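You operate a simulated robot arm through the tools that you are given. There is no shell and no other tool. Be economical: measure what you need, move in short steps, check, and stop when the job is done.

Carry out the task below with a simulated two-armed robot. There is one attempt and no reset: what you move stays moved.

Task
Take the teal hand towel from the dining table top and hang it over the middle rail of the grey wing.

Only the result counts: the job must be done as asked and must still hold three seconds after the hand-in. Knocking over, shifting, dropping, spilling or breaking anything else fails it. Flat cloth is picked up by pressing the open fingertips on it (5 to 10 N) and closing them slowly along it; thin cloth reads only 2 to 8 mm in the jaws.

Robot
Two 7-joint arms with two-finger parallel grippers on one trunk, on a base that drives. Base frame: it is fixed to the floor where the robot stands at the start and does not move with it; the origin is under the middle of the robot, x ahead of it, y to its left, z up; the surface under the hand at the start is at about z = 750. Readings come in mm, degrees, newtons and seconds.
The left shoulder is at the start at [60, 143, 876], the right one opposite. With the tool pointing down near the work surface each hand reaches from about 320 to 740 mm from the robot's upright axis, wherever it stands, measured 20 degrees to its own side. Payload 1.57 kg a hand.
Tool frame (each hand has its own): the origin (TCP) lies between the finger pads and is the grasp point; the fingertips stand 30 mm ahead of it; z points along the fingers, y is the line along which they close. Largest opening 110 mm; finger width 24, thickness 12; the body of the gripper, 48 by 112 mm, starts 78 mm behind the TCP.
Orientation is that of the tool frame in the base frame, as a unit quaternion [x, y, z, w]. With the fingers straight down and closing along the base's y, the tool's x points along the base's -x, its y along +y and its z along -z.

Tools
- The arms move only by the tool servo_tool. It takes "left_targets", "right_targets" or both (then of equal length, played together; a hand with none holds still); each is a list of rows, each a list of 7 numbers: the shift along the tool's x, y, z in cm, then the turn, a rotation vector about the tool's x, y, z in degrees, then the gripper command, from -1 (fully open) to 1 (shut), values between in proportion. In form: [[x, y, z, ax, ay, az, grip], ...]. A call has 1 to 12 rows; each row is the pose to reach, as a shift and turn from the pose commanded when the call began, along the tool's axes at that moment. A row lasts 0.2 s, in which the tool goes at most 50 mm and 8.6 degrees; a call with a longer step from one row to the next is refused whole, and so is a gripper value outside its range. Where a pose cannot be reached the arm comes as near as it can. A force on the tool above 40 N (or 10 N above the force at the start of the call, whichever is more), or a blocked arm, ends the call early, and 0.2 s more pass. The fingers move at their own pace (about 45 mm/s each) and stop on an object; they squeeze with about 26 N. The grip force told is the motor's: it shows also when the fingers shut on nothing. Time passes only in rows, and 0.2 s behind the last, so rows that repeat a pose let the fingers close. The reply holds the time, the measured pose of the TCP, the force on the tool along the base axes, the opening and the grip force, in the units named above and with some noise, with the torque about the TCP (base axes, N m) and any sound that the robot's microphone picked up.
- Cameras (640 x 400 px; columns grow to the right, rows downward): "scene" is now at [41.2, -22.3, 1483]; the picture's right is [-0.30, -0.95, 0.00], its down [-0.75, 0.24, -0.62] and it looks along [0.59, -0.19, -0.79] (base axes); focal length 250 px, centre (320, 200). "left" rides on the left gripper at [70, -16, -141] in its tool frame; the picture's right is [0.23, 0.97, 0.00], its down [-0.86, 0.20, -0.48] and it looks along [-0.47, 0.11, 0.88] (tool axes); focal length 222 px, centre (320, 200). "right" rides on the right gripper at [70, 16, -141] in its tool frame; the picture's right is [-0.23, 0.97, 0.00], its down [-0.86, -0.20, -0.48] and it looks along [-0.47, -0.11, 0.88] (tool axes); focal length 222 px, centre (320, 200). There is no depth. A picture from a camera that has moved, and an enlarged one, comes with that camera's place and axes in the base frame and with its lens.
- camera(camera): a new picture of that camera. It takes no simulated time.
- raise_lower(by): slides the trunk up (or, below 0, down) by that many mm; the arms and the scene camera ride with it, the base frame stays. It gives what a move gives, with no picture.
- base_move(legs): drives the robot by 1 to 6 legs, each [ahead, left, turn to the left] in mm, mm and degrees, along the robot's own axes; the way and the turn of a leg run together, so that a leg with both is an arc; at most 1500 mm and 180 degrees a leg. The arms and the cameras ride along, it lands a little off, and it stops where it bumps. It gives what a move gives.
- pan_tilt(pan, tilt): turns the head with the scene camera to pan (to the left, within 86 degrees either way) and tilt (down, from -29 to 69), counted from straight ahead of the robot. It gives what a move gives.
- inspect(camera, box): a new picture of the part [left, top, right, bottom] of that camera's present view, enlarged. It takes no simulated time.
- close_job(): hands the job in; it is judged then, once.

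Go step by step. Nothing tells you exact positions but the pictures and the camera data: compare them with the known pose of the tool, close in by small moves and look again before you grip or let go. The budget is 120 turns and 92 pictures, counting those below and the enlarged ones. Unless the task says otherwise, let go and move clear before handing in, and close with one line.

The tools are called as a command line: name --argument value ..., lists and objects as JSON in quotes. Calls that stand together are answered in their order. servo_tool: Moves the arms, as the interface text tells. Its arguments: {"type":"object","properties":{"left_targets":{"type":"array","items":{"type":"array","items":{"type":"number"}}},"right_targets":{"type":"array","items":{"type":"array","items":{"type":"number"}}}},"required":[]} The other tools are called the same way: raise_lower (by) slides the trunk up or down; base_move (legs) drives the base; pan_tilt (pan, tilt) turns the head that bears the scene camera; camera (camera) takes a picture; inspect (camera, box) takes an enlarged picture of a part of a camera's view; close_job () hands the job in.

At the start:

```text
t: 0.0
left_tool_pos: [497.8, 15.4, 976.6]
left_orientation: [0.0, 1.0, 0.0, 0.0]
left_force: [-0.1, 0.3, 0.7]
left_wrist_torque: [0.0, 0.02, 0.02]
left_width: 110.1
left_grasp_force: 0.1
right_tool_pos: [391.9, -359.9, 954.7]
right_orientation: [0.001, 1.0, 0.0, -0.001]
right_force: [0.0, 0.7, 0.7]
right_wrist_torque: [0.0, 0.0, 0.0]
right_width: 110.1
right_grasp_force: 0.0
trunk travel left (down, up): [-475.0, 115.0]
robot x, y, heading: [-0.7, -3.2, -0.1]
head pan, tilt: [-17.5, 51.8]
```

scene: 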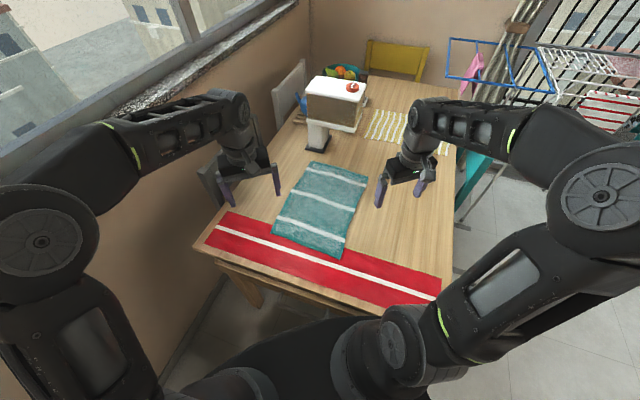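
right: 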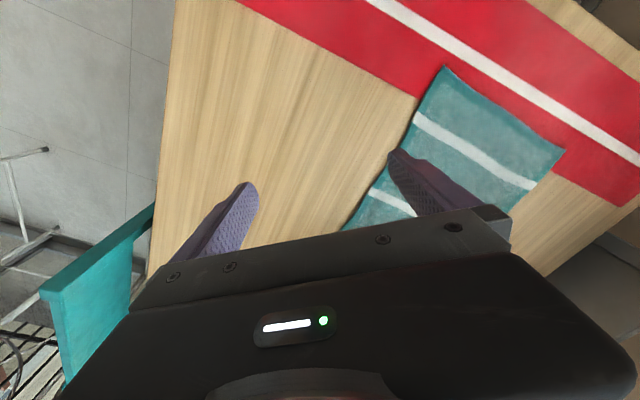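
left: 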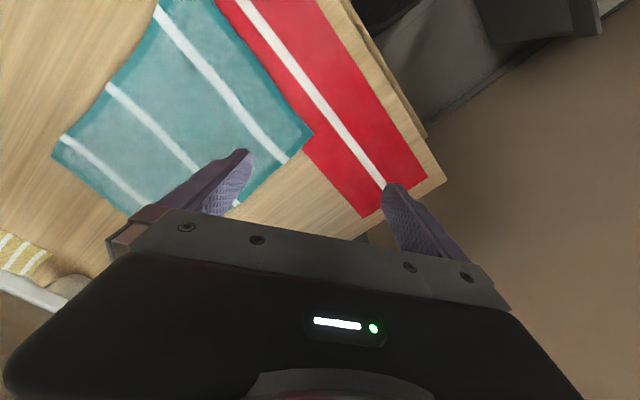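

The teal towel with white stripes lies on the table ahead, partly over a red runner. The drying rack seems to stand to the far right, so I'll look there first.

pan_tilt --pan -50 --tilt 25

camera --camera "scene"

```text
t: 1.0
left_tool_pos: [498.0, 16.1, 975.9]
left_orientation: [0.001, 1.0, 0.0, 0.001]
left_force: [-0.8, -0.3, 0.0]
left_wrist_torque: [-0.02, 0.02, 0.03]
left_width: 110.0
left_grasp_force: 0.1
right_tool_pos: [391.1, -359.9, 954.2]
right_orientation: [0.0, 1.0, 0.0, -0.001]
right_force: [0.6, -0.6, -1.1]
right_wrist_torque: [-0.02, -0.02, 0.01]
right_width: 109.9
right_grasp_force: 0.0
trunk travel left (down, up): [-475.0, 115.0]
robot x, y, heading: [-0.4, -2.4, 0.1]
head pan, tilt: [-50.0, 25.0]
```

```text
88 pictures are left
camera scene: at [28.6, -70.2, 1522.8], right [-0.77, -0.64, 0.0], down [-0.27, 0.32, -0.91], along [0.58, -0.69, -0.42], focal length 250 px, centre (320, 200)
```

scene: 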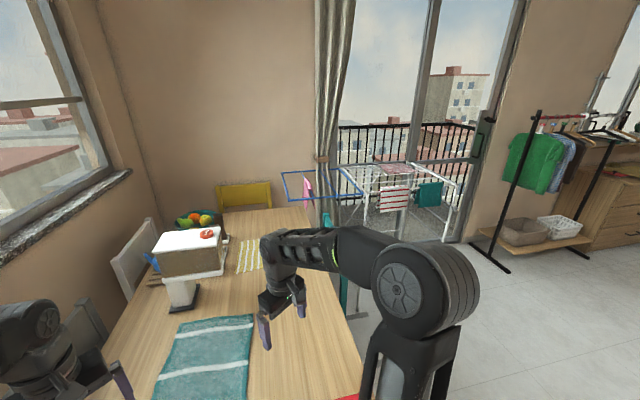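

inspect --camera "scene" --box '[260, 150, 500, 300]'

```text
2.67 times, centred on (380, 225) of scene
camera zoom: at [28.6, -70.2, 1522.8], right [-0.77, -0.64, 0.0], down [-0.27, 0.32, -0.91], along [0.58, -0.69, -0.42], focal length 667 px, centre (160, 133)
```

zoom: 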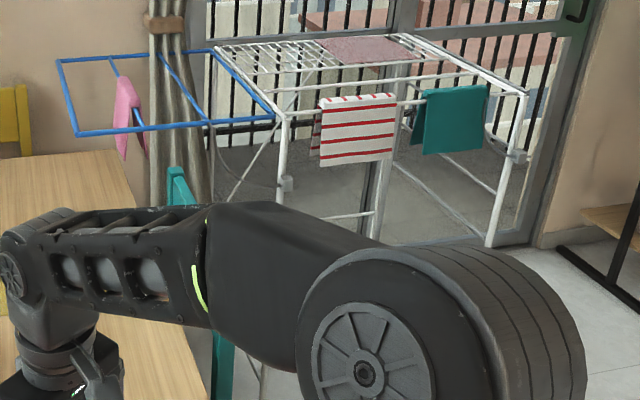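

The blue wing is the one on the left of the rack. I'll find the grey one later, since the towel comes first. I put the towel's near corners at about (344,-190) and (502,4), so I'll bring both hands over that short edge, closing along the towel's long side.

servo_tool --left_targets '[[-0.5, -1.1, 2.9, 0, 0, -8.5, -0.1], [-1.0, -2.2, 5.8, 0, 0, -17, -0.1], [-1.55, -3.25, 8.7, 0, 0, -25.5, -0.1], [-2.1, -4.3, 11.6, 0, 0, -34, -0.1], [-2.6, -5.4, 14.5, 0, 0, -42.5, -0.1], [-3.1, -6.5, 16.6, 0, 0, -51, -0.1], [-3.1, -6.5, 16.6, 0, 0, -51, -0.1]]' --right_targets '[[-0.2, 2.6, 2.5, 0, 0, -8.5, -0.1], [-0.4, 5.2, 5.0, 0, 0, -17, -0.1], [-0.6, 7.8, 7.5, 0, 0, -25.5, -0.1], [-0.8, 10.4, 10, 0, 0, -34, -0.1], [-1.0, 13, 12.5, 0, 0, -42.5, -0.1], [-1.2, 15.5, 14.4, 0, 0, -51, -0.1], [-1.2, 15.5, 14.4, 0, 0, -51, -0.1]]'

pan_tilt --pan -18 --tilt 55

camera --camera "scene"

camera --camera "left"

camera --camera "right"

```text
t: 2.6
left_tool_pos: [527.4, -49.9, 809.1]
left_orientation: [-0.431, 0.902, 0.0, -0.001]
left_force: [0.7, -0.4, 0.4]
left_wrist_torque: [-0.02, 0.0, 0.01]
left_width: 60.5
left_grasp_force: 0.0
right_tool_pos: [403.4, -203.6, 811.0]
right_orientation: [-0.432, 0.902, 0.0, 0.0]
right_force: [0.5, 0.1, -0.5]
right_wrist_torque: [-0.02, 0.03, 0.04]
right_width: 60.6
right_grasp_force: 0.0
trunk travel left (down, up): [-475.0, 115.0]
robot x, y, heading: [0.6, 3.7, -0.1]
head pan, tilt: [-50.0, 25.0]
```

```text
t: 3.5
left_tool_pos: [528.0, -49.6, 807.9]
left_orientation: [-0.43, 0.903, 0.0, 0.0]
left_force: [-0.5, 0.0, 0.4]
left_wrist_torque: [0.02, 0.03, -0.01]
left_width: 60.4
left_grasp_force: 0.1
right_tool_pos: [403.0, -205.8, 809.6]
right_orientation: [-0.431, 0.903, 0.0, 0.0]
right_force: [-0.2, 0.5, 0.2]
right_wrist_torque: [-0.04, 0.04, -0.03]
right_width: 60.7
right_grasp_force: 0.1
trunk travel left (down, up): [-475.0, 115.0]
robot x, y, heading: [0.5, -3.8, -0.1]
head pan, tilt: [-18.0, 55.0]
```

```text
86 pictures are left
camera scene: at [38.0, -22.0, 1478.9], right [-0.31, -0.95, 0.0], down [-0.78, 0.25, -0.57], along [0.55, -0.18, -0.82], focal length 250 px, centre (320, 200)
```

scene: 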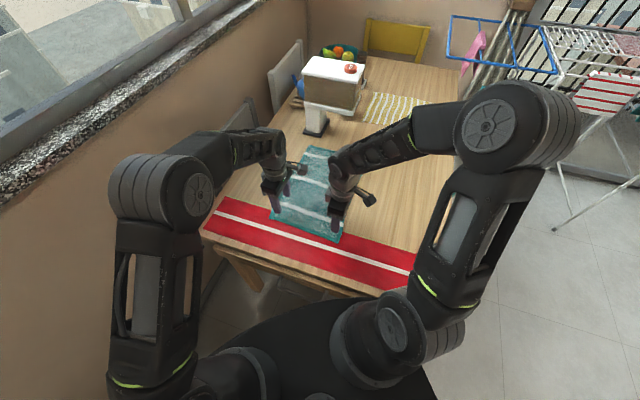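

```text
85 pictures are left
camera left: at [496.7, -115.3, 950.2], right [-0.9, 0.44, 0.0], down [0.38, 0.79, 0.48], along [0.21, 0.43, -0.88], focal length 222 px, centre (320, 200)
```

left: 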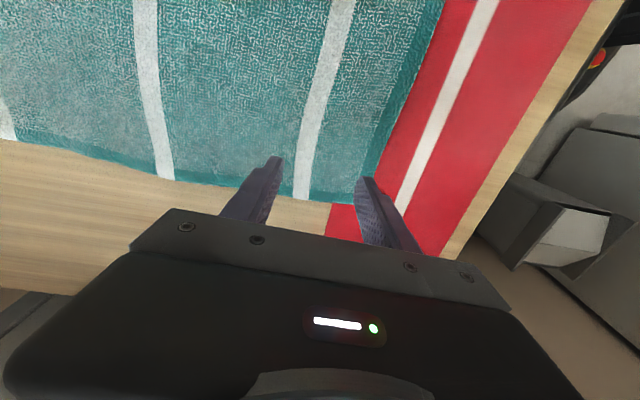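

```text
84 pictures are left
camera right: at [346.8, -248.1, 951.4], right [-0.61, 0.79, 0.0], down [0.69, 0.54, 0.48], along [0.38, 0.29, -0.88], focal length 222 px, centre (320, 200)
```

right: 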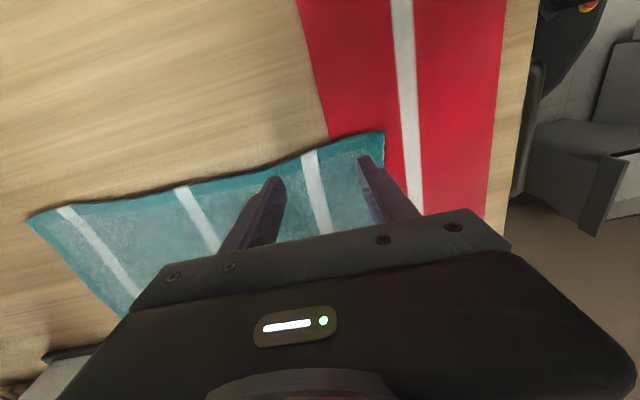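

The wrist views show the towel overlapping the red runner by 30–47 mm. I'll shift both hands about 30 mm further in so that no finger presses over the runner, and narrow the opening.

servo_tool --left_targets '[[0.8, -1.5, 0, 0, 0, 0, 0.18], [1.67, -3.03, 0, 0, 0, 0, 0.18], [1.67, -3.03, 1.2, 0, 0, 0, 0.18], [1.67, -3.03, 1.2, 0, 0, 0, 0.18]]' --right_targets '[[-0.7, -1.6, 0, 0, 0, 0, 0.18], [-1.36, -3.27, 0, 0, 0, 0, 0.18], [-1.36, -3.27, 1.2, 0, 0, 0, 0.18], [-1.36, -3.27, 1.2, 0, 0, 0, 0.18]]'

camera --camera "left"

camera --camera "right"

```text
t: 4.5
left_tool_pos: [541.8, -82.5, 797.2]
left_orientation: [-0.43, 0.903, 0.0, 0.0]
left_force: [-0.4, -0.6, 0.3]
left_wrist_torque: [0.02, 0.02, 0.01]
left_width: 44.9
left_grasp_force: 0.1
right_tool_pos: [437.5, -215.1, 797.9]
right_orientation: [-0.431, 0.903, 0.0, 0.0]
right_force: [-0.6, -0.3, 0.0]
right_wrist_torque: [0.01, 0.0, 0.02]
right_width: 45.2
right_grasp_force: 0.0
trunk travel left (down, up): [-475.0, 115.0]
robot x, y, heading: [0.7, -2.8, -0.3]
head pan, tilt: [-18.0, 55.0]
```

```text
83 pictures are left
camera left: at [510.0, -147.0, 938.2], right [-0.9, 0.44, 0.0], down [0.38, 0.79, 0.48], along [0.21, 0.43, -0.88], focal length 222 px, centre (320, 200)
```

left: 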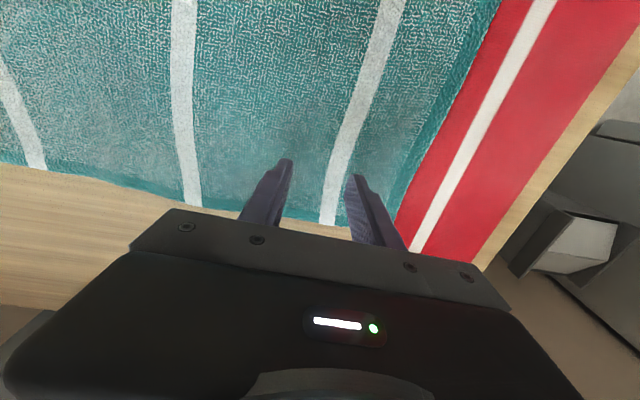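

```text
82 pictures are left
camera right: at [381.1, -258.7, 939.9], right [-0.61, 0.79, 0.0], down [0.69, 0.54, 0.48], along [0.38, 0.29, -0.88], focal length 222 px, centre (320, 200)
```

right: 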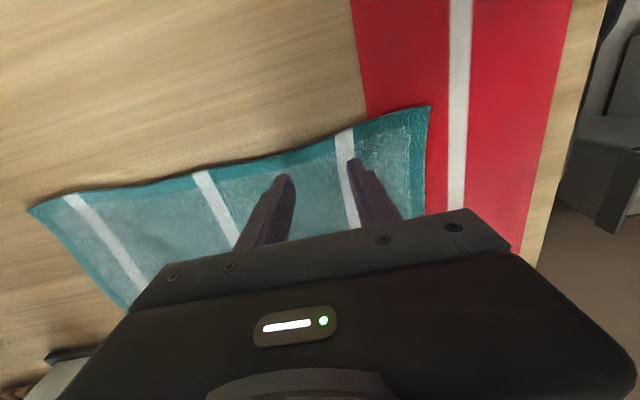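

Both grippers are over plain table with towel beneath the fingers. I'll lower them gently to feel for contact.

servo_tool --left_targets '[[0, 0, 0.6, 0, 0, 0, 0.18], [0, 0, 1.2, 0, 0, 0, 0.18], [0, 0, 1.4, 0, 0, 0, 0.18]]' --right_targets '[[0, 0, 0.6, 0, 0, 0, 0.18], [0, 0, 1.2, 0, 0, 0, 0.18], [0, 0, 1.4, 0, 0, 0, 0.18]]'

```text
t: 5.3
left_tool_pos: [542.4, -81.2, 785.4]
left_orientation: [-0.431, 0.903, 0.0, 0.0]
left_force: [-0.1, 0.4, 1.8]
left_wrist_torque: [-0.01, 0.01, -0.01]
left_width: 45.0
left_grasp_force: 0.1
right_tool_pos: [437.9, -215.0, 784.4]
right_orientation: [-0.43, 0.903, 0.0, 0.0]
right_force: [0.3, -0.7, 1.0]
right_wrist_torque: [-0.02, 0.02, -0.01]
right_width: 45.1
right_grasp_force: 0.1
trunk travel left (down, up): [-475.0, 115.0]
robot x, y, heading: [3.1, 1.1, 0.2]
head pan, tilt: [-18.0, 55.0]
```

servo_tool --left_targets '[[0, 0, 0.2, 0, 0, 0, 0.18], [0, 0, 0.3, 0, 0, 0, 0.18]]' --right_targets '[[0, 0, 0.2, 0, 0, 0, 0.18], [0, 0, 0.4, 0, 0, 0, 0.18]]'

```text
t: 6.0
left_tool_pos: [540.6, -81.2, 784.4]
left_orientation: [-0.43, 0.903, -0.002, 0.002]
left_force: [2.3, 1.3, 9.8]
left_wrist_torque: [0.07, -0.02, -0.01]
left_width: 45.3
left_grasp_force: 0.0
right_tool_pos: [437.9, -215.5, 782.9]
right_orientation: [-0.431, 0.902, -0.001, 0.002]
right_force: [-1.4, -2.7, 24.3]
right_wrist_torque: [-0.07, 0.15, 0.01]
right_width: 44.9
right_grasp_force: 0.1
trunk travel left (down, up): [-475.0, 115.0]
robot x, y, heading: [2.8, -1.0, 0.0]
head pan, tilt: [-18.0, 55.0]
```

Left presses at about 10 N and right at 24 N, so I'll ease the right hand up slightly and then close both slowly.

servo_tool --left_targets '[[0, 0, -0.01, 0, 0, 0, 0.18]]' --right_targets '[[0, 0, -0.15, 0, 0, 0, 0.18]]'

```text
t: 6.3
left_tool_pos: [542.0, -80.6, 783.7]
left_orientation: [-0.431, 0.902, -0.001, 0.002]
left_force: [1.8, 2.4, 17.4]
left_wrist_torque: [0.11, 0.0, 0.0]
left_width: 45.0
left_grasp_force: 0.1
right_tool_pos: [437.5, -214.9, 783.2]
right_orientation: [-0.43, 0.903, 0.0, 0.001]
right_force: [3.2, -3.4, 15.8]
right_wrist_torque: [-0.11, -0.02, -0.01]
right_width: 45.0
right_grasp_force: 0.0
trunk travel left (down, up): [-475.0, 115.0]
robot x, y, heading: [1.1, -0.1, -0.1]
head pan, tilt: [-18.0, 55.0]
```

servo_tool --left_targets '[[0, 0, -0.08, 0, 0, 0, 0.18], [0, 0, -0.08, 0, 0, 0, 0.18]]' --right_targets '[[0, 0, -0.07, 0, 0, 0, 0.18], [0, 0, -0.07, 0, 0, 0, 0.18]]'

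```text
t: 7.0
left_tool_pos: [540.5, -82.3, 782.7]
left_orientation: [-0.431, 0.902, 0.0, 0.0]
left_force: [3.7, 0.2, 17.1]
left_wrist_torque: [0.08, -0.01, -0.05]
left_width: 44.9
left_grasp_force: 0.0
right_tool_pos: [437.8, -214.7, 783.1]
right_orientation: [-0.43, 0.903, 0.0, 0.0]
right_force: [2.5, -0.9, 8.7]
right_wrist_torque: [-0.02, -0.06, 0.01]
right_width: 45.2
right_grasp_force: 0.0
trunk travel left (down, up): [-475.0, 115.0]
robot x, y, heading: [-1.4, -1.0, 0.0]
head pan, tilt: [-18.0, 55.0]
```

servo_tool --left_targets '[[0, 0, -0.09, 0, 0, 0, 0.18], [0, 0, -0.09, 0, 0, 0, 0.25], [0, 0, -0.09, 0, 0, 0, 0.32], [0, 0, -0.09, 0, 0, 0, 0.39], [0, 0, -0.09, 0, 0, 0, 0.46]]' --right_targets '[[0, 0, 0, 0, 0, 0, 0.18], [0, 0, 0, 0, 0, 0, 0.25], [0, 0, 0, 0, 0, 0, 0.32], [0, 0, 0, 0, 0, 0, 0.39], [0, 0, 0, 0, 0, 0, 0.46]]'

camera --camera "left"

camera --camera "right"

```text
t: 8.2
left_tool_pos: [541.2, -81.8, 783.4]
left_orientation: [-0.431, 0.902, 0.0, -0.001]
left_force: [-1.8, -2.2, 7.9]
left_wrist_torque: [0.01, 0.07, -0.01]
left_width: 28.0
left_grasp_force: 0.0
right_tool_pos: [436.2, -215.0, 783.0]
right_orientation: [-0.431, 0.902, 0.0, 0.0]
right_force: [-0.6, 0.5, 8.1]
right_wrist_torque: [0.01, -0.01, 0.02]
right_width: 28.3
right_grasp_force: 0.1
trunk travel left (down, up): [-475.0, 115.0]
robot x, y, heading: [-0.6, -3.0, 0.2]
head pan, tilt: [-18.0, 55.0]
```

```text
81 pictures are left
camera left: at [508.9, -146.8, 923.8], right [-0.9, 0.44, 0.0], down [0.38, 0.79, 0.48], along [0.21, 0.43, -0.88], focal length 222 px, centre (320, 200)
```

left: 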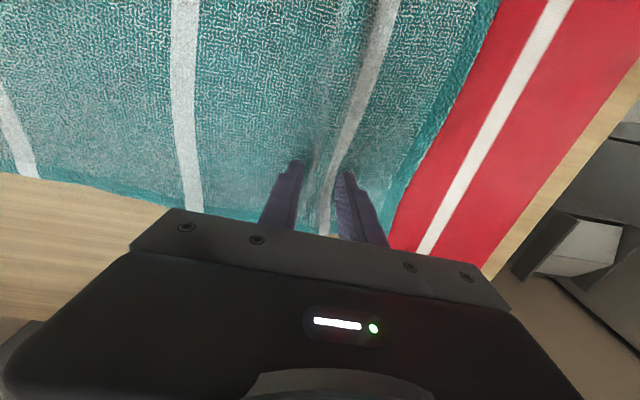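

```text
80 pictures are left
camera right: at [379.8, -258.7, 924.9], right [-0.61, 0.79, 0.0], down [0.69, 0.54, 0.48], along [0.38, 0.29, -0.88], focal length 222 px, centre (320, 200)
```

right: 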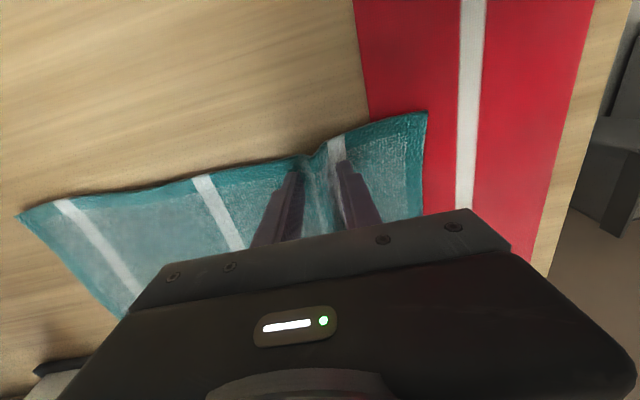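

Ridges are forming between both pairs of fingers. I'll keep closing.

servo_tool --left_targets '[[0, 0, 0, 0, 0, 0, 0.53], [0, 0, 0, 0, 0, 0, 0.6], [0, 0, 0, 0, 0, 0, 0.67], [0, 0, 0, 0, 0, 0, 0.74], [0, 0, 0, 0, 0, 0, 0.81], [0, 0, 0, 0, 0, 0, 0.88], [0, 0, 0, 0, 0, 0, 0.95], [0, 0, 0, 0, 0, 0, 1], [0, 0, 0, 0, 0, 0, 1]]' --right_targets '[[0, 0, 0, 0, 0, 0, 0.53], [0, 0, 0, 0, 0, 0, 0.6], [0, 0, 0, 0, 0, 0, 0.67], [0, 0, 0, 0, 0, 0, 0.74], [0, 0, 0, 0, 0, 0, 0.81], [0, 0, 0, 0, 0, 0, 0.88], [0, 0, 0, 0, 0, 0, 0.95], [0, 0, 0, 0, 0, 0, 1], [0, 0, 0, 0, 0, 0, 1]]'

camera --camera "left"

camera --camera "right"

```text
t: 10.2
left_tool_pos: [542.3, -80.7, 784.1]
left_orientation: [-0.431, 0.903, 0.0, 0.0]
left_force: [0.6, -0.9, 8.6]
left_wrist_torque: [-0.06, 0.0, 0.01]
left_width: 5.5
left_grasp_force: 26.0
right_tool_pos: [436.5, -215.2, 782.7]
right_orientation: [-0.431, 0.902, 0.0, 0.001]
right_force: [2.6, 0.8, 8.6]
right_wrist_torque: [-0.04, -0.09, -0.05]
right_width: 5.1
right_grasp_force: 25.5
trunk travel left (down, up): [-475.0, 115.0]
robot x, y, heading: [-0.0, 2.5, -0.1]
head pan, tilt: [-18.0, 55.0]
```

```text
79 pictures are left
camera left: at [509.5, -146.9, 924.2], right [-0.9, 0.44, 0.0], down [0.38, 0.79, 0.48], along [0.21, 0.43, -0.88], focal length 222 px, centre (320, 200)
```

left: 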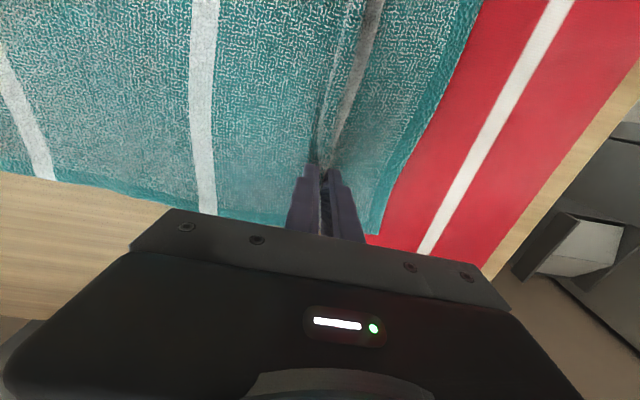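

```text
78 pictures are left
camera right: at [380.3, -258.7, 924.9], right [-0.61, 0.79, 0.0], down [0.69, 0.54, 0.48], along [0.38, 0.29, -0.88], focal length 222 px, centre (320, 200)
```

right: 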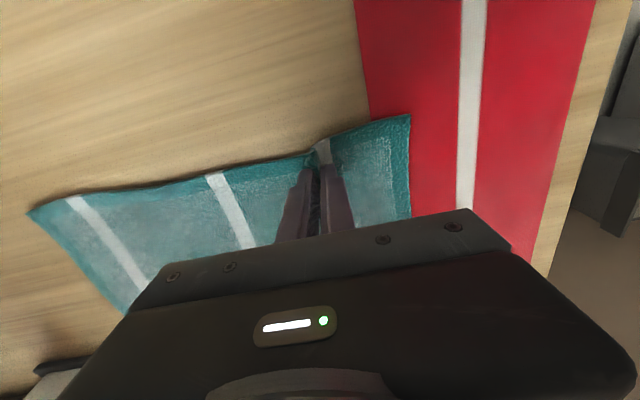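

Both hands hold cloth, reading about 5 mm. I'll lift gently and check that the runner stays put.

servo_tool --left_targets '[[0, 0, -1, 0, 0, 0, 1], [0, 0, -3, 0, 0, 0, 1], [0, 0, -6, 0, 0, 0, 1], [0, 0, -9, 0, 0, 0, 1], [0, 0, -12, 0, 0, 0, 1]]' --right_targets '[[0, 0, -1, 0, 0, 0, 1], [0, 0, -3, 0, 0, 0, 1], [0, 0, -6, 0, 0, 0, 1], [0, 0, -9, 0, 0, 0, 1], [0, 0, -12, 0, 0, 0, 1]]'

camera --camera "scene"

camera --camera "right"

```text
t: 11.3
left_tool_pos: [542.3, -80.8, 902.4]
left_orientation: [-0.431, 0.903, 0.0, 0.001]
left_force: [-0.9, -1.1, -0.1]
left_wrist_torque: [-0.03, 0.02, -0.01]
left_width: 4.9
left_grasp_force: 25.8
right_tool_pos: [437.9, -214.0, 901.9]
right_orientation: [-0.43, 0.903, 0.0, 0.0]
right_force: [0.3, -0.3, 0.9]
right_wrist_torque: [0.0, 0.0, -0.02]
right_width: 4.7
right_grasp_force: 25.0
trunk travel left (down, up): [-475.0, 115.0]
robot x, y, heading: [0.7, 0.1, 0.0]
head pan, tilt: [-18.0, 55.0]
```

```text
77 pictures are left
camera scene: at [37.4, -21.8, 1478.8], right [-0.31, -0.95, 0.0], down [-0.78, 0.25, -0.57], along [0.55, -0.18, -0.82], focal length 250 px, centre (320, 200)
```

scene: 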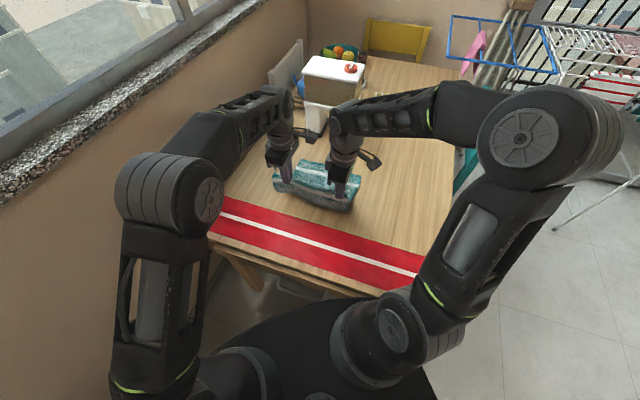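

```text
76 pictures are left
camera right: at [380.9, -258.0, 1044.4], right [-0.61, 0.79, 0.0], down [0.69, 0.54, 0.48], along [0.38, 0.29, -0.88], focal length 222 px, centre (320, 200)
```

right: 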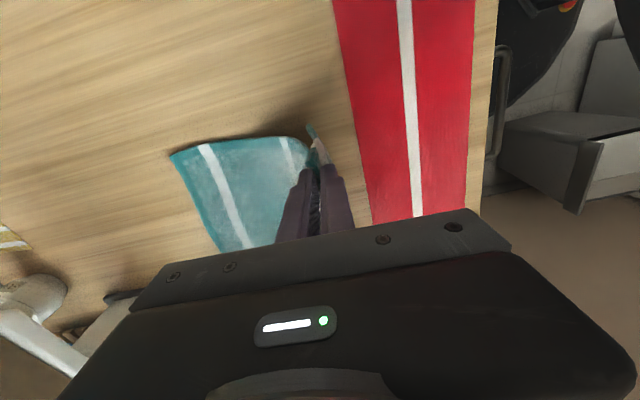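

The towel came up cleanly and the runner is unmoved. I'll lift clear of the table, then study the rack.

servo_tool --left_targets '[[0, 0, -4, 0, 0, 0, 1], [0, 0, -8, 0, 0, 0, 1], [0, 0, -12, 0, 0, 0, 1], [0, 0, -16, 0, 0, 0, 1], [0, 0, -19, 0, 0, 0, 1], [0, 0, -19, 0, 0, 0, 1]]' --right_targets '[[0, 0, -4, 0, 0, 0, 1], [0, 0, -8, 0, 0, 0, 1], [0, 0, -12, 0, 0, 0, 1], [0, 0, -16, 0, 0, 0, 1], [0, 0, -19, 0, 0, 0, 1], [0, 0, -19, 0, 0, 0, 1]]'

raise_lower --by 110

camera --camera "scene"

pan_tilt --pan -60 --tilt 20

camera --camera "scene"

```text
t: 12.8
left_tool_pos: [541.9, -83.7, 983.8]
left_orientation: [-0.431, 0.903, -0.001, -0.001]
left_force: [-10.4, -12.5, 8.9]
left_wrist_torque: [-0.48, 0.37, 0.02]
left_width: 4.9
left_grasp_force: 25.6
left hand out of reach, approached as far as the arm can: row 3, 4, 5, 6
right_tool_pos: [439.1, -213.2, 1053.7]
right_orientation: [-0.433, 0.901, -0.002, -0.002]
right_force: [11.7, 13.9, -8.8]
right_wrist_torque: [0.26, -0.22, 0.04]
right_width: 4.5
right_grasp_force: 25.6
right hand out of reach, approached as far as the arm can: row 4, 5, 6
trunk travel left (down, up): [-475.0, 115.0]
robot x, y, heading: [-2.2, -1.4, 0.1]
head pan, tilt: [-18.0, 55.0]
```

```text
t: 14.2
left_tool_pos: [543.1, -83.5, 1093.0]
left_orientation: [-0.43, 0.903, 0.0, -0.002]
left_force: [-12.1, -15.5, 9.2]
left_wrist_torque: [-0.59, 0.4, 0.01]
left_width: 4.8
left_grasp_force: 25.4
right_tool_pos: [439.1, -213.4, 1164.6]
right_orientation: [-0.433, 0.901, -0.002, -0.002]
right_force: [11.2, 15.9, -9.9]
right_wrist_torque: [0.35, -0.21, 0.02]
right_width: 4.8
right_grasp_force: 25.7
trunk travel left (down, up): [-585.0, 5.0]
robot x, y, heading: [-1.7, 0.4, 0.1]
head pan, tilt: [-18.0, 55.0]
```

```text
75 pictures are left
camera scene: at [38.2, -22.0, 1588.8], right [-0.31, -0.95, 0.0], down [-0.78, 0.25, -0.57], along [0.55, -0.18, -0.82], focal length 250 px, centre (320, 200)
```

scene: 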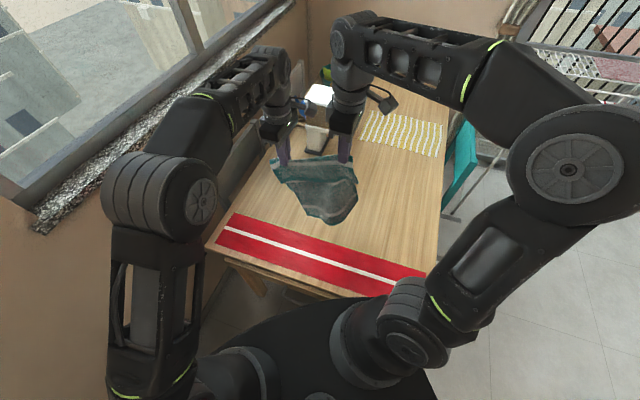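

```text
t: 15.3
left_tool_pos: [541.7, -84.2, 1093.0]
left_orientation: [-0.431, 0.902, 0.0, -0.002]
left_force: [-12.4, -15.0, 9.4]
left_wrist_torque: [-0.54, 0.42, 0.02]
left_width: 4.4
left_grasp_force: 24.8
right_tool_pos: [439.6, -213.5, 1163.8]
right_orientation: [-0.433, 0.901, -0.002, -0.002]
right_force: [12.2, 15.7, -10.1]
right_wrist_torque: [0.34, -0.27, -0.01]
right_width: 4.6
right_grasp_force: 25.1
trunk travel left (down, up): [-585.0, 5.0]
robot x, y, heading: [1.9, -4.1, 0.1]
head pan, tilt: [-60.0, 20.0]
```

```text
74 pictures are left
camera scene: at [16.0, -80.3, 1640.8], right [-0.87, -0.5, 0.0], down [-0.17, 0.3, -0.94], along [0.47, -0.81, -0.34], focal length 250 px, centre (320, 200)
```

scene: 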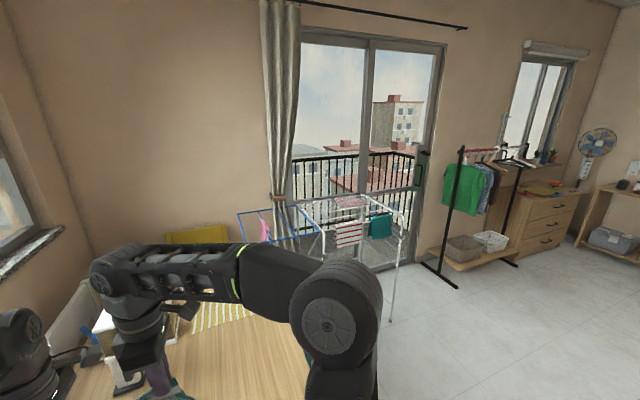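

The left arm ran out of reach and sits 70 mm lower, so the cloth is taut. I'll bring the right hand down to match.

servo_tool --right_targets '[[0, 0, 3, 0, 0, 0, 1], [0, 0, 7, 0, 0, 0, 1], [0, 0, 7, 0, 0, 0, 1]]'

```text
t: 16.1
left_tool_pos: [543.8, -80.5, 1091.9]
left_orientation: [-0.431, 0.902, 0.0, 0.001]
left_force: [-0.1, 0.0, 0.1]
left_wrist_torque: [-0.02, 0.0, 0.0]
left_width: 4.7
left_grasp_force: 25.5
right_tool_pos: [435.7, -214.9, 1093.9]
right_orientation: [-0.432, 0.902, -0.003, -0.004]
right_force: [0.0, 0.6, 0.1]
right_wrist_torque: [-0.03, -0.01, 0.01]
right_width: 4.6
right_grasp_force: 25.0
trunk travel left (down, up): [-585.0, 5.0]
robot x, y, heading: [-1.5, 1.8, -0.0]
head pan, tilt: [-60.0, 20.0]
```

pan_tilt --pan -15 --tilt 45

camera --camera "scene"

```text
t: 17.2
left_tool_pos: [542.4, -82.1, 1093.5]
left_orientation: [-0.431, 0.902, 0.0, 0.0]
left_force: [-0.2, -1.1, 0.2]
left_wrist_torque: [-0.01, -0.04, 0.01]
left_width: 4.6
left_grasp_force: 25.2
right_tool_pos: [438.2, -214.2, 1095.0]
right_orientation: [-0.431, 0.902, -0.002, -0.002]
right_force: [-0.6, 0.7, -0.9]
right_wrist_torque: [0.01, 0.0, 0.01]
right_width: 4.8
right_grasp_force: 25.3
trunk travel left (down, up): [-585.0, 5.0]
robot x, y, heading: [0.2, 4.8, 0.1]
head pan, tilt: [-15.0, 45.0]
```

```text
73 pictures are left
camera scene: at [48.0, -20.8, 1602.3], right [-0.26, -0.97, 0.0], down [-0.68, 0.18, -0.71], along [0.68, -0.18, -0.71], focal length 250 px, centre (320, 200)
```

scene: 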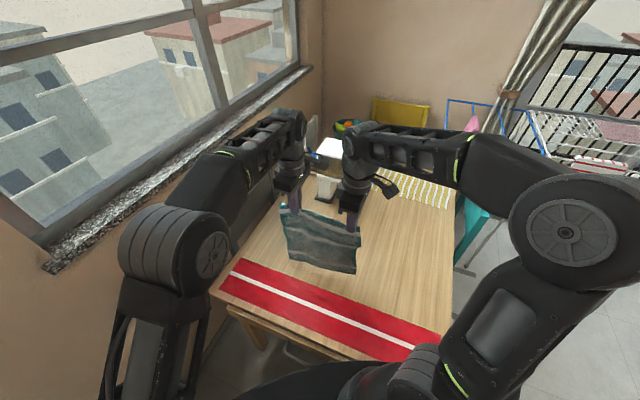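

The towel hangs stretched between the hands, well clear of the table. Before driving I'll look to the right for free floor and get a finer view of the rack.

pan_tilt --pan -86 --tilt 35

camera --camera "scene"

pan_tilt --pan -55 --tilt 25

inspect --camera "scene" --box '[240, 120, 440, 245]'

```text
t: 18.6
left_tool_pos: [542.8, -82.0, 1091.9]
left_orientation: [-0.43, 0.903, 0.0, -0.001]
left_force: [0.0, -0.4, -0.8]
left_wrist_torque: [-0.01, -0.02, 0.03]
left_width: 4.7
left_grasp_force: 25.2
right_tool_pos: [438.5, -213.8, 1093.1]
right_orientation: [-0.432, 0.902, -0.003, -0.003]
right_force: [0.0, 0.3, -0.8]
right_wrist_torque: [0.0, 0.0, 0.0]
right_width: 4.7
right_grasp_force: 24.9
trunk travel left (down, up): [-585.0, 5.0]
robot x, y, heading: [2.4, 2.8, -0.2]
head pan, tilt: [-85.9, 35.0]
```

```text
72 pictures are left
camera scene: at [-24.3, -87.5, 1617.1], right [-1.0, -0.07, 0.0], down [-0.04, 0.57, -0.82], along [0.06, -0.82, -0.57], focal length 250 px, centre (320, 200)
```

scene: 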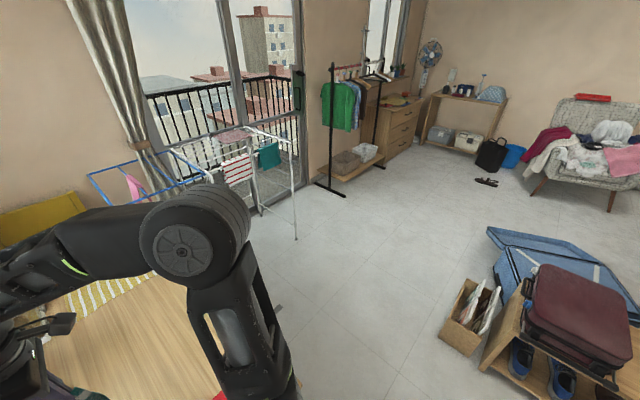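

```text
t: 19.6
left_tool_pos: [541.5, -81.4, 1091.7]
left_orientation: [-0.431, 0.902, 0.0, -0.001]
left_force: [0.0, -0.1, 0.5]
left_wrist_torque: [-0.01, -0.01, -0.05]
left_width: 4.8
left_grasp_force: 25.5
right_tool_pos: [438.6, -215.5, 1094.3]
right_orientation: [-0.433, 0.902, -0.002, -0.002]
right_force: [-0.2, 0.3, -0.3]
right_wrist_torque: [0.04, -0.02, -0.02]
right_width: 4.4
right_grasp_force: 25.2
trunk travel left (down, up): [-585.0, 5.0]
robot x, y, heading: [-0.5, -2.5, 0.1]
head pan, tilt: [-55.0, 25.0]
```

```text
3.20 times, centred on (340, 182) of scene
camera zoom: at [22.2, -75.2, 1632.8], right [-0.82, -0.57, 0.0], down [-0.24, 0.35, -0.91], along [0.52, -0.74, -0.42], focal length 801 px, centre (256, 256)
```

zoom: 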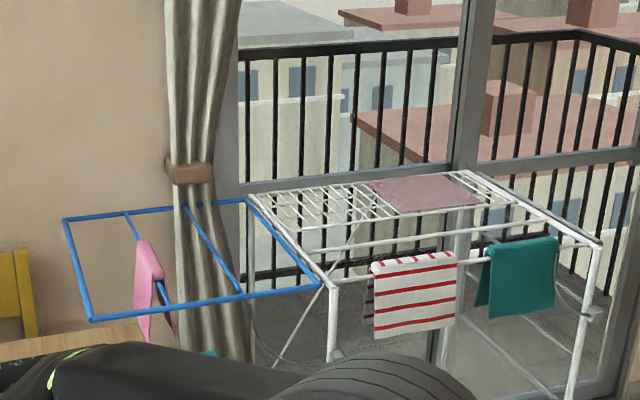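

The rack stands ahead-right: blue wing over the table end, white body beyond it, and the grey wing not yet clear. I'll drive right, parallel to the table's near edge, with a small retreat first to clear the chair.

base_move --legs '[[-247, -125, 0], [-305, -395, 0]]'

base_move --legs '[[0, 0, -38]]'

pan_tilt --pan -10 --tilt 25

camera --camera "scene"

```text
t: 24.0
left_tool_pos: [-11.0, -598.4, 1092.3]
left_orientation: [-0.431, 0.902, -0.001, 0.001]
left_force: [-0.1, 0.3, 0.0]
left_wrist_torque: [-0.04, 0.0, 0.0]
left_width: 4.7
left_grasp_force: 24.8
right_tool_pos: [-115.8, -730.2, 1094.1]
right_orientation: [-0.433, 0.901, -0.002, -0.002]
right_force: [-0.4, -0.2, -0.2]
right_wrist_torque: [-0.02, -0.03, 0.01]
right_width: 4.5
right_grasp_force: 25.4
trunk travel left (down, up): [-585.0, 5.0]
robot x, y, heading: [-548.2, -516.0, 0.1]
head pan, tilt: [-55.0, 25.0]
```

```text
t: 26.2
left_tool_pos: [-176.6, -916.6, 1091.8]
left_orientation: [-0.113, 0.994, 0.0, 0.0]
left_force: [-0.6, 0.7, 0.0]
left_wrist_torque: [-0.03, -0.04, 0.08]
left_width: 4.9
left_grasp_force: 24.6
right_tool_pos: [-340.1, -955.6, 1094.4]
right_orientation: [-0.116, 0.993, -0.001, -0.004]
right_force: [-0.3, -0.4, 0.1]
right_wrist_torque: [-0.02, 0.01, 0.04]
right_width: 4.7
right_grasp_force: 24.7
trunk travel left (down, up): [-585.0, 5.0]
robot x, y, heading: [-553.1, -514.9, -38.1]
head pan, tilt: [-55.0, 25.0]
```

```text
t: 27.4
left_tool_pos: [-176.2, -914.7, 1092.4]
left_orientation: [-0.113, 0.994, 0.0, 0.0]
left_force: [-0.4, 1.1, -0.1]
left_wrist_torque: [-0.02, 0.04, 0.08]
left_width: 4.7
left_grasp_force: 25.7
right_tool_pos: [-340.6, -956.3, 1092.9]
right_orientation: [-0.116, 0.993, -0.001, -0.003]
right_force: [0.8, -0.4, -0.2]
right_wrist_torque: [-0.03, 0.0, 0.04]
right_width: 4.4
right_grasp_force: 25.0
trunk travel left (down, up): [-585.0, 5.0]
robot x, y, heading: [-551.8, -519.2, -37.9]
head pan, tilt: [-10.0, 25.0]
```

```text
70 pictures are left
camera scene: at [-515.7, -567.0, 1632.8], right [-0.74, -0.67, 0.0], down [-0.28, 0.31, -0.91], along [0.61, -0.67, -0.42], focal length 250 px, centre (320, 200)
```

scene: 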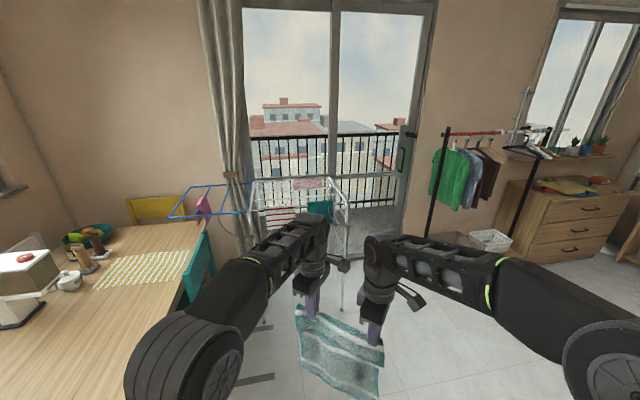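

I'm now facing along the table's right side toward the rack. I'll go further right and nearer for a clear look.

base_move --legs '[[0, -350, 0], [450, 0, 0]]'

pan_tilt --pan 5 --tilt 28

camera --camera "scene"

```text
t: 28.8
left_tool_pos: [-229.1, -1012.1, 1090.6]
left_orientation: [-0.129, 0.992, -0.002, -0.001]
left_force: [1.4, -0.5, -0.5]
left_wrist_torque: [-0.04, 0.11, 0.06]
left_width: 4.6
left_grasp_force: 25.5
right_tool_pos: [-389.9, -1056.8, 1095.2]
right_orientation: [-0.131, 0.991, -0.002, -0.005]
right_force: [0.1, -1.3, 0.3]
right_wrist_torque: [-0.03, 0.06, 0.06]
right_width: 4.6
right_grasp_force: 24.9
trunk travel left (down, up): [-585.0, 5.0]
robot x, y, heading: [-620.5, -624.2, -35.8]
head pan, tilt: [-10.0, 25.0]
stopped in leg 1: the robot was blocked; the commanded pose is now the measured one
```

```text
t: 29.5
left_tool_pos: [-230.6, -1011.5, 1093.2]
left_orientation: [-0.129, 0.992, 0.0, -0.001]
left_force: [-1.2, 0.7, 1.0]
left_wrist_torque: [-0.01, 0.03, 0.04]
left_width: 4.7
left_grasp_force: 25.2
right_tool_pos: [-393.2, -1057.1, 1094.6]
right_orientation: [-0.132, 0.991, -0.001, -0.003]
right_force: [-0.5, -0.2, 0.1]
right_wrist_torque: [0.01, 0.02, 0.03]
right_width: 4.5
right_grasp_force: 25.0
trunk travel left (down, up): [-585.0, 5.0]
robot x, y, heading: [-616.5, -625.6, -36.0]
head pan, tilt: [5.0, 28.0]
```

```text
69 pictures are left
camera scene: at [-566.4, -655.3, 1628.0], right [-0.51, -0.86, 0.0], down [-0.4, 0.24, -0.88], along [0.76, -0.45, -0.47], focal length 250 px, centre (320, 200)
```

scene: 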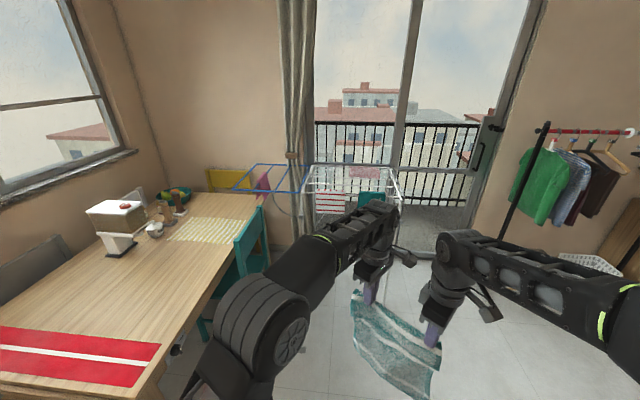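

I was blocked on the right. I'll look at what stands there.

pan_tilt --pan -86 --tilt 55

camera --camera "scene"

```text
t: 31.2
left_tool_pos: [-231.8, -1012.4, 1093.1]
left_orientation: [-0.129, 0.992, 0.0, -0.001]
left_force: [1.2, -0.8, 0.0]
left_wrist_torque: [0.0, 0.02, 0.02]
left_width: 4.7
left_grasp_force: 24.9
right_tool_pos: [-392.1, -1057.5, 1095.0]
right_orientation: [-0.131, 0.991, -0.001, -0.002]
right_force: [0.8, 0.1, 0.1]
right_wrist_torque: [-0.01, 0.04, 0.1]
right_width: 4.5
right_grasp_force: 24.9
trunk travel left (down, up): [-585.0, 5.0]
robot x, y, heading: [-618.9, -624.9, -36.1]
head pan, tilt: [-85.9, 55.0]
```

```text
68 pictures are left
camera scene: at [-682.5, -669.3, 1588.8], right [-0.85, 0.53, 0.0], down [0.43, 0.7, -0.57], along [-0.3, -0.49, -0.82], focal length 250 px, centre (320, 200)
```

scene: 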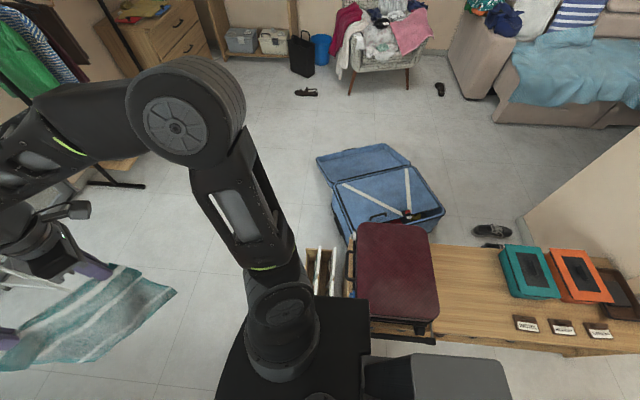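

The base touched the bench by the wall at the right rear. I'll step left off it, go ahead past it, then right.

base_move --legs '[[0, 60, 0], [450, 0, -2]]'

pan_tilt --pan -80 --tilt 50

camera --camera "scene"

pan_tilt --pan 10 --tilt 30

camera --camera "scene"

```text
t: 34.5
left_tool_pos: [152.5, -1247.5, 1094.1]
left_orientation: [-0.113, 0.994, -0.001, -0.001]
left_force: [0.5, 0.0, 0.0]
left_wrist_torque: [0.02, 0.02, 0.09]
left_width: 4.7
left_grasp_force: 25.4
right_tool_pos: [-10.4, -1286.5, 1094.0]
right_orientation: [-0.116, 0.993, -0.001, -0.003]
right_force: [0.5, -0.5, 0.2]
right_wrist_torque: [0.03, 0.02, 0.06]
right_width: 4.7
right_grasp_force: 25.0
trunk travel left (down, up): [-585.0, 5.0]
robot x, y, heading: [-225.1, -849.6, -37.9]
head pan, tilt: [-85.9, 55.0]
```

```text
t: 35.1
left_tool_pos: [151.9, -1246.3, 1093.1]
left_orientation: [-0.113, 0.994, 0.0, 0.001]
left_force: [0.0, -0.6, -0.9]
left_wrist_torque: [-0.05, 0.01, 0.07]
left_width: 4.6
left_grasp_force: 24.8
right_tool_pos: [-10.3, -1285.9, 1095.8]
right_orientation: [-0.116, 0.993, -0.001, -0.003]
right_force: [-0.4, -0.4, 0.5]
right_wrist_torque: [0.0, 0.0, 0.09]
right_width: 4.3
right_grasp_force: 25.0
trunk travel left (down, up): [-585.0, 5.0]
robot x, y, heading: [-224.5, -846.1, -37.8]
head pan, tilt: [-80.0, 50.0]
```

```text
67 pictures are left
camera scene: at [-285.2, -897.2, 1595.3], right [-0.88, 0.47, 0.0], down [0.36, 0.68, -0.64], along [-0.3, -0.57, -0.77], focal length 250 px, centre (320, 200)
```

scene: 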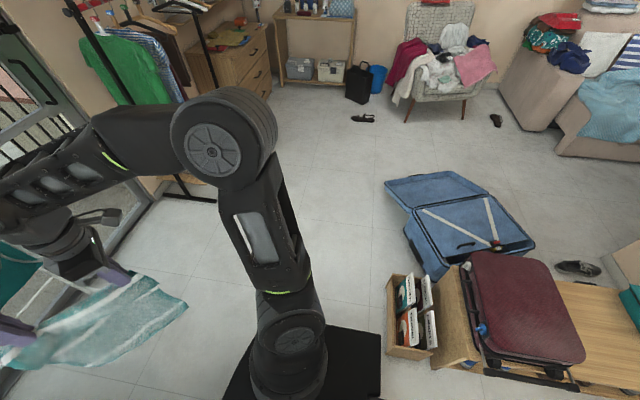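

```text
t: 36.8
left_tool_pos: [151.5, -1245.9, 1093.8]
left_orientation: [-0.113, 0.994, -0.001, -0.001]
left_force: [0.5, 0.0, -1.0]
left_wrist_torque: [0.01, 0.01, 0.02]
left_width: 4.6
left_grasp_force: 24.7
right_tool_pos: [-10.5, -1286.6, 1096.0]
right_orientation: [-0.116, 0.993, -0.002, -0.003]
right_force: [0.0, -1.0, -0.7]
right_wrist_torque: [0.0, 0.01, 0.06]
right_width: 4.5
right_grasp_force: 25.2
trunk travel left (down, up): [-585.0, 5.0]
robot x, y, heading: [-222.3, -845.8, -37.9]
head pan, tilt: [10.0, 30.0]
```

```text
66 pictures are left
camera scene: at [-169.2, -871.4, 1624.8], right [-0.47, -0.88, 0.0], down [-0.44, 0.23, -0.87], along [0.77, -0.4, -0.5], focal length 250 px, centre (320, 200)
```

scene: 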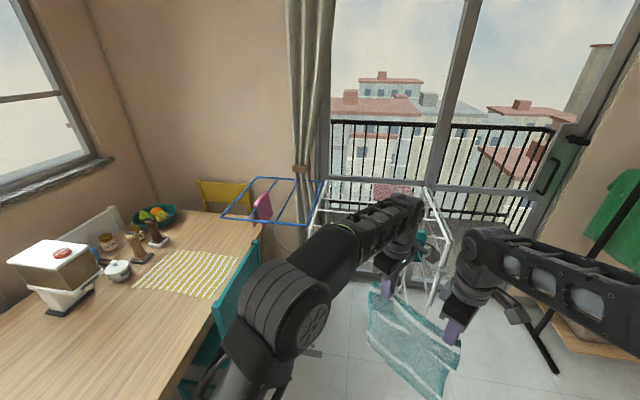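

base_move --legs '[[0, -420, 0]]'

pan_tilt --pan 20 --tilt 25

camera --camera "scene"

```text
t: 39.4
left_tool_pos: [-105.5, -1577.6, 1093.4]
left_orientation: [-0.114, 0.994, -0.002, 0.0]
left_force: [0.1, 0.1, -1.8]
left_wrist_torque: [0.01, 0.02, 0.04]
left_width: 4.8
left_grasp_force: 25.2
right_tool_pos: [-267.8, -1618.2, 1094.6]
right_orientation: [-0.116, 0.993, -0.002, -0.003]
right_force: [-0.4, -0.2, -0.1]
right_wrist_torque: [0.02, 0.01, 0.09]
right_width: 5.0
right_grasp_force: 25.0
trunk travel left (down, up): [-585.0, 5.0]
robot x, y, heading: [-480.6, -1184.2, -37.5]
head pan, tilt: [10.0, 30.0]
```

```text
t: 40.1
left_tool_pos: [-104.9, -1577.6, 1092.8]
left_orientation: [-0.112, 0.994, -0.001, 0.0]
left_force: [0.2, -0.9, 0.1]
left_wrist_torque: [-0.01, 0.02, 0.06]
left_width: 4.6
left_grasp_force: 25.0
right_tool_pos: [-267.0, -1618.4, 1094.9]
right_orientation: [-0.117, 0.993, -0.002, -0.003]
right_force: [0.5, 0.2, 0.0]
right_wrist_torque: [0.03, 0.01, 0.06]
right_width: 4.7
right_grasp_force: 24.9
trunk travel left (down, up): [-585.0, 5.0]
robot x, y, heading: [-482.6, -1179.1, -37.8]
head pan, tilt: [20.0, 25.0]
```

```text
65 pictures are left
camera scene: at [-417.9, -1188.5, 1632.8], right [-0.31, -0.95, 0.0], down [-0.4, 0.13, -0.91], along [0.86, -0.28, -0.42], focal length 250 px, centre (320, 200)
```

scene: 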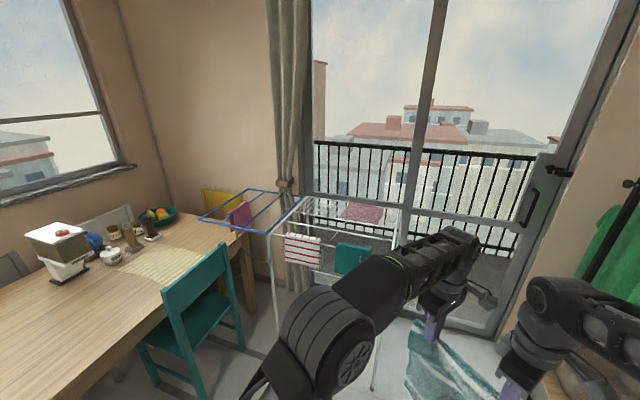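

inspect --camera "scene" --box '[190, 170, 430, 320]'

```text
2.67 times, centred on (310, 245) of scene
camera zoom: at [-417.9, -1188.5, 1632.8], right [-0.31, -0.95, 0.0], down [-0.4, 0.13, -0.91], along [0.86, -0.28, -0.42], focal length 667 px, centre (347, 80)
```

zoom: 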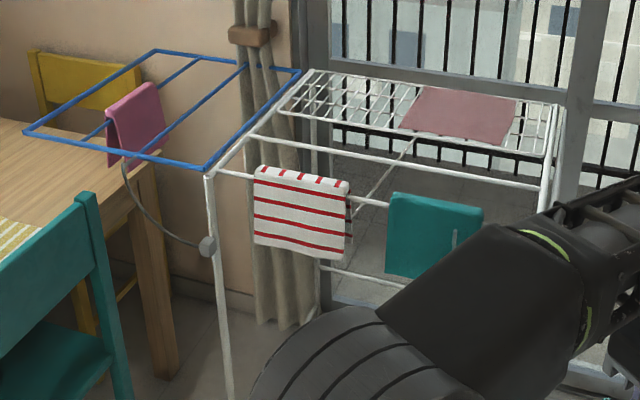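

The right end of the rack is hidden behind my left arm. I'll turn the base right to swing the arms away and look left.

base_move --legs '[[-100, 0, -35]]'

pan_tilt --pan 45 --tilt 28

camera --camera "scene"

```text
t: 41.4
left_tool_pos: [-229.0, -1630.5, 1092.4]
left_orientation: [-0.004, 1.0, 0.0, 0.0]
left_force: [0.7, 0.5, -1.5]
left_wrist_torque: [0.0, -0.03, 0.09]
left_width: 4.7
left_grasp_force: 25.5
right_tool_pos: [-394.7, -1634.1, 1094.4]
right_orientation: [-0.007, 1.0, -0.002, -0.002]
right_force: [0.5, -0.2, -0.3]
right_wrist_torque: [0.03, -0.03, 0.06]
right_width: 4.4
right_grasp_force: 24.7
trunk travel left (down, up): [-585.0, 5.0]
robot x, y, heading: [-507.7, -1161.5, -50.3]
head pan, tilt: [20.0, 25.0]
stopped in leg 1: the robot was blocked; the commanded pose is now the measured one
```

```text
t: 42.3
left_tool_pos: [-228.1, -1629.2, 1092.6]
left_orientation: [-0.004, 1.0, 0.001, 0.0]
left_force: [-0.6, -1.0, -0.2]
left_wrist_torque: [-0.02, -0.01, 0.07]
left_width: 4.7
left_grasp_force: 24.7
right_tool_pos: [-394.4, -1633.3, 1094.7]
right_orientation: [-0.007, 1.0, -0.001, -0.002]
right_force: [1.2, 0.5, -0.4]
right_wrist_torque: [-0.02, 0.01, 0.05]
right_width: 4.5
right_grasp_force: 25.5
trunk travel left (down, up): [-585.0, 5.0]
robot x, y, heading: [-506.1, -1158.2, -50.4]
head pan, tilt: [45.0, 28.0]
```

```text
63 pictures are left
camera scene: at [-437.5, -1144.6, 1628.0], right [-0.09, -1.0, 0.0], down [-0.47, 0.04, -0.88], along [0.88, -0.08, -0.47], focal length 250 px, centre (320, 200)
```

scene: 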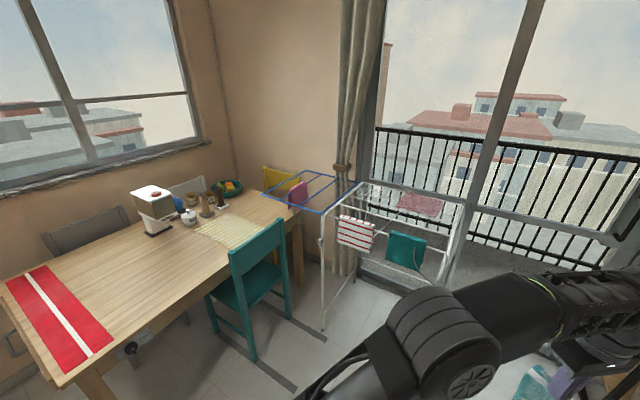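

inspect --camera "scene" --box '[250, 160, 490, 310]'

```text
2.67 times, centred on (370, 235) of scene
camera zoom: at [-437.5, -1144.6, 1628.0], right [-0.09, -1.0, 0.0], down [-0.47, 0.04, -0.88], along [0.88, -0.08, -0.47], focal length 667 px, centre (187, 107)
```

zoom: 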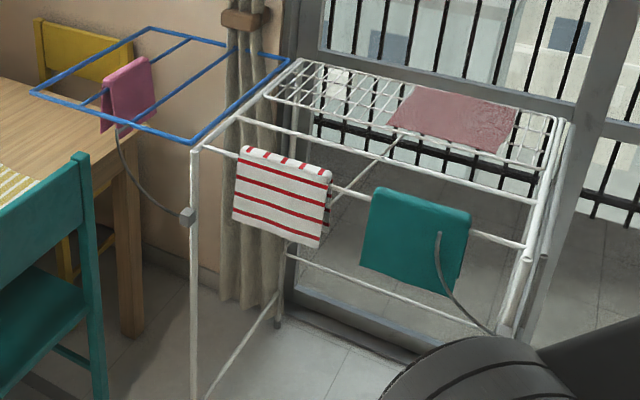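

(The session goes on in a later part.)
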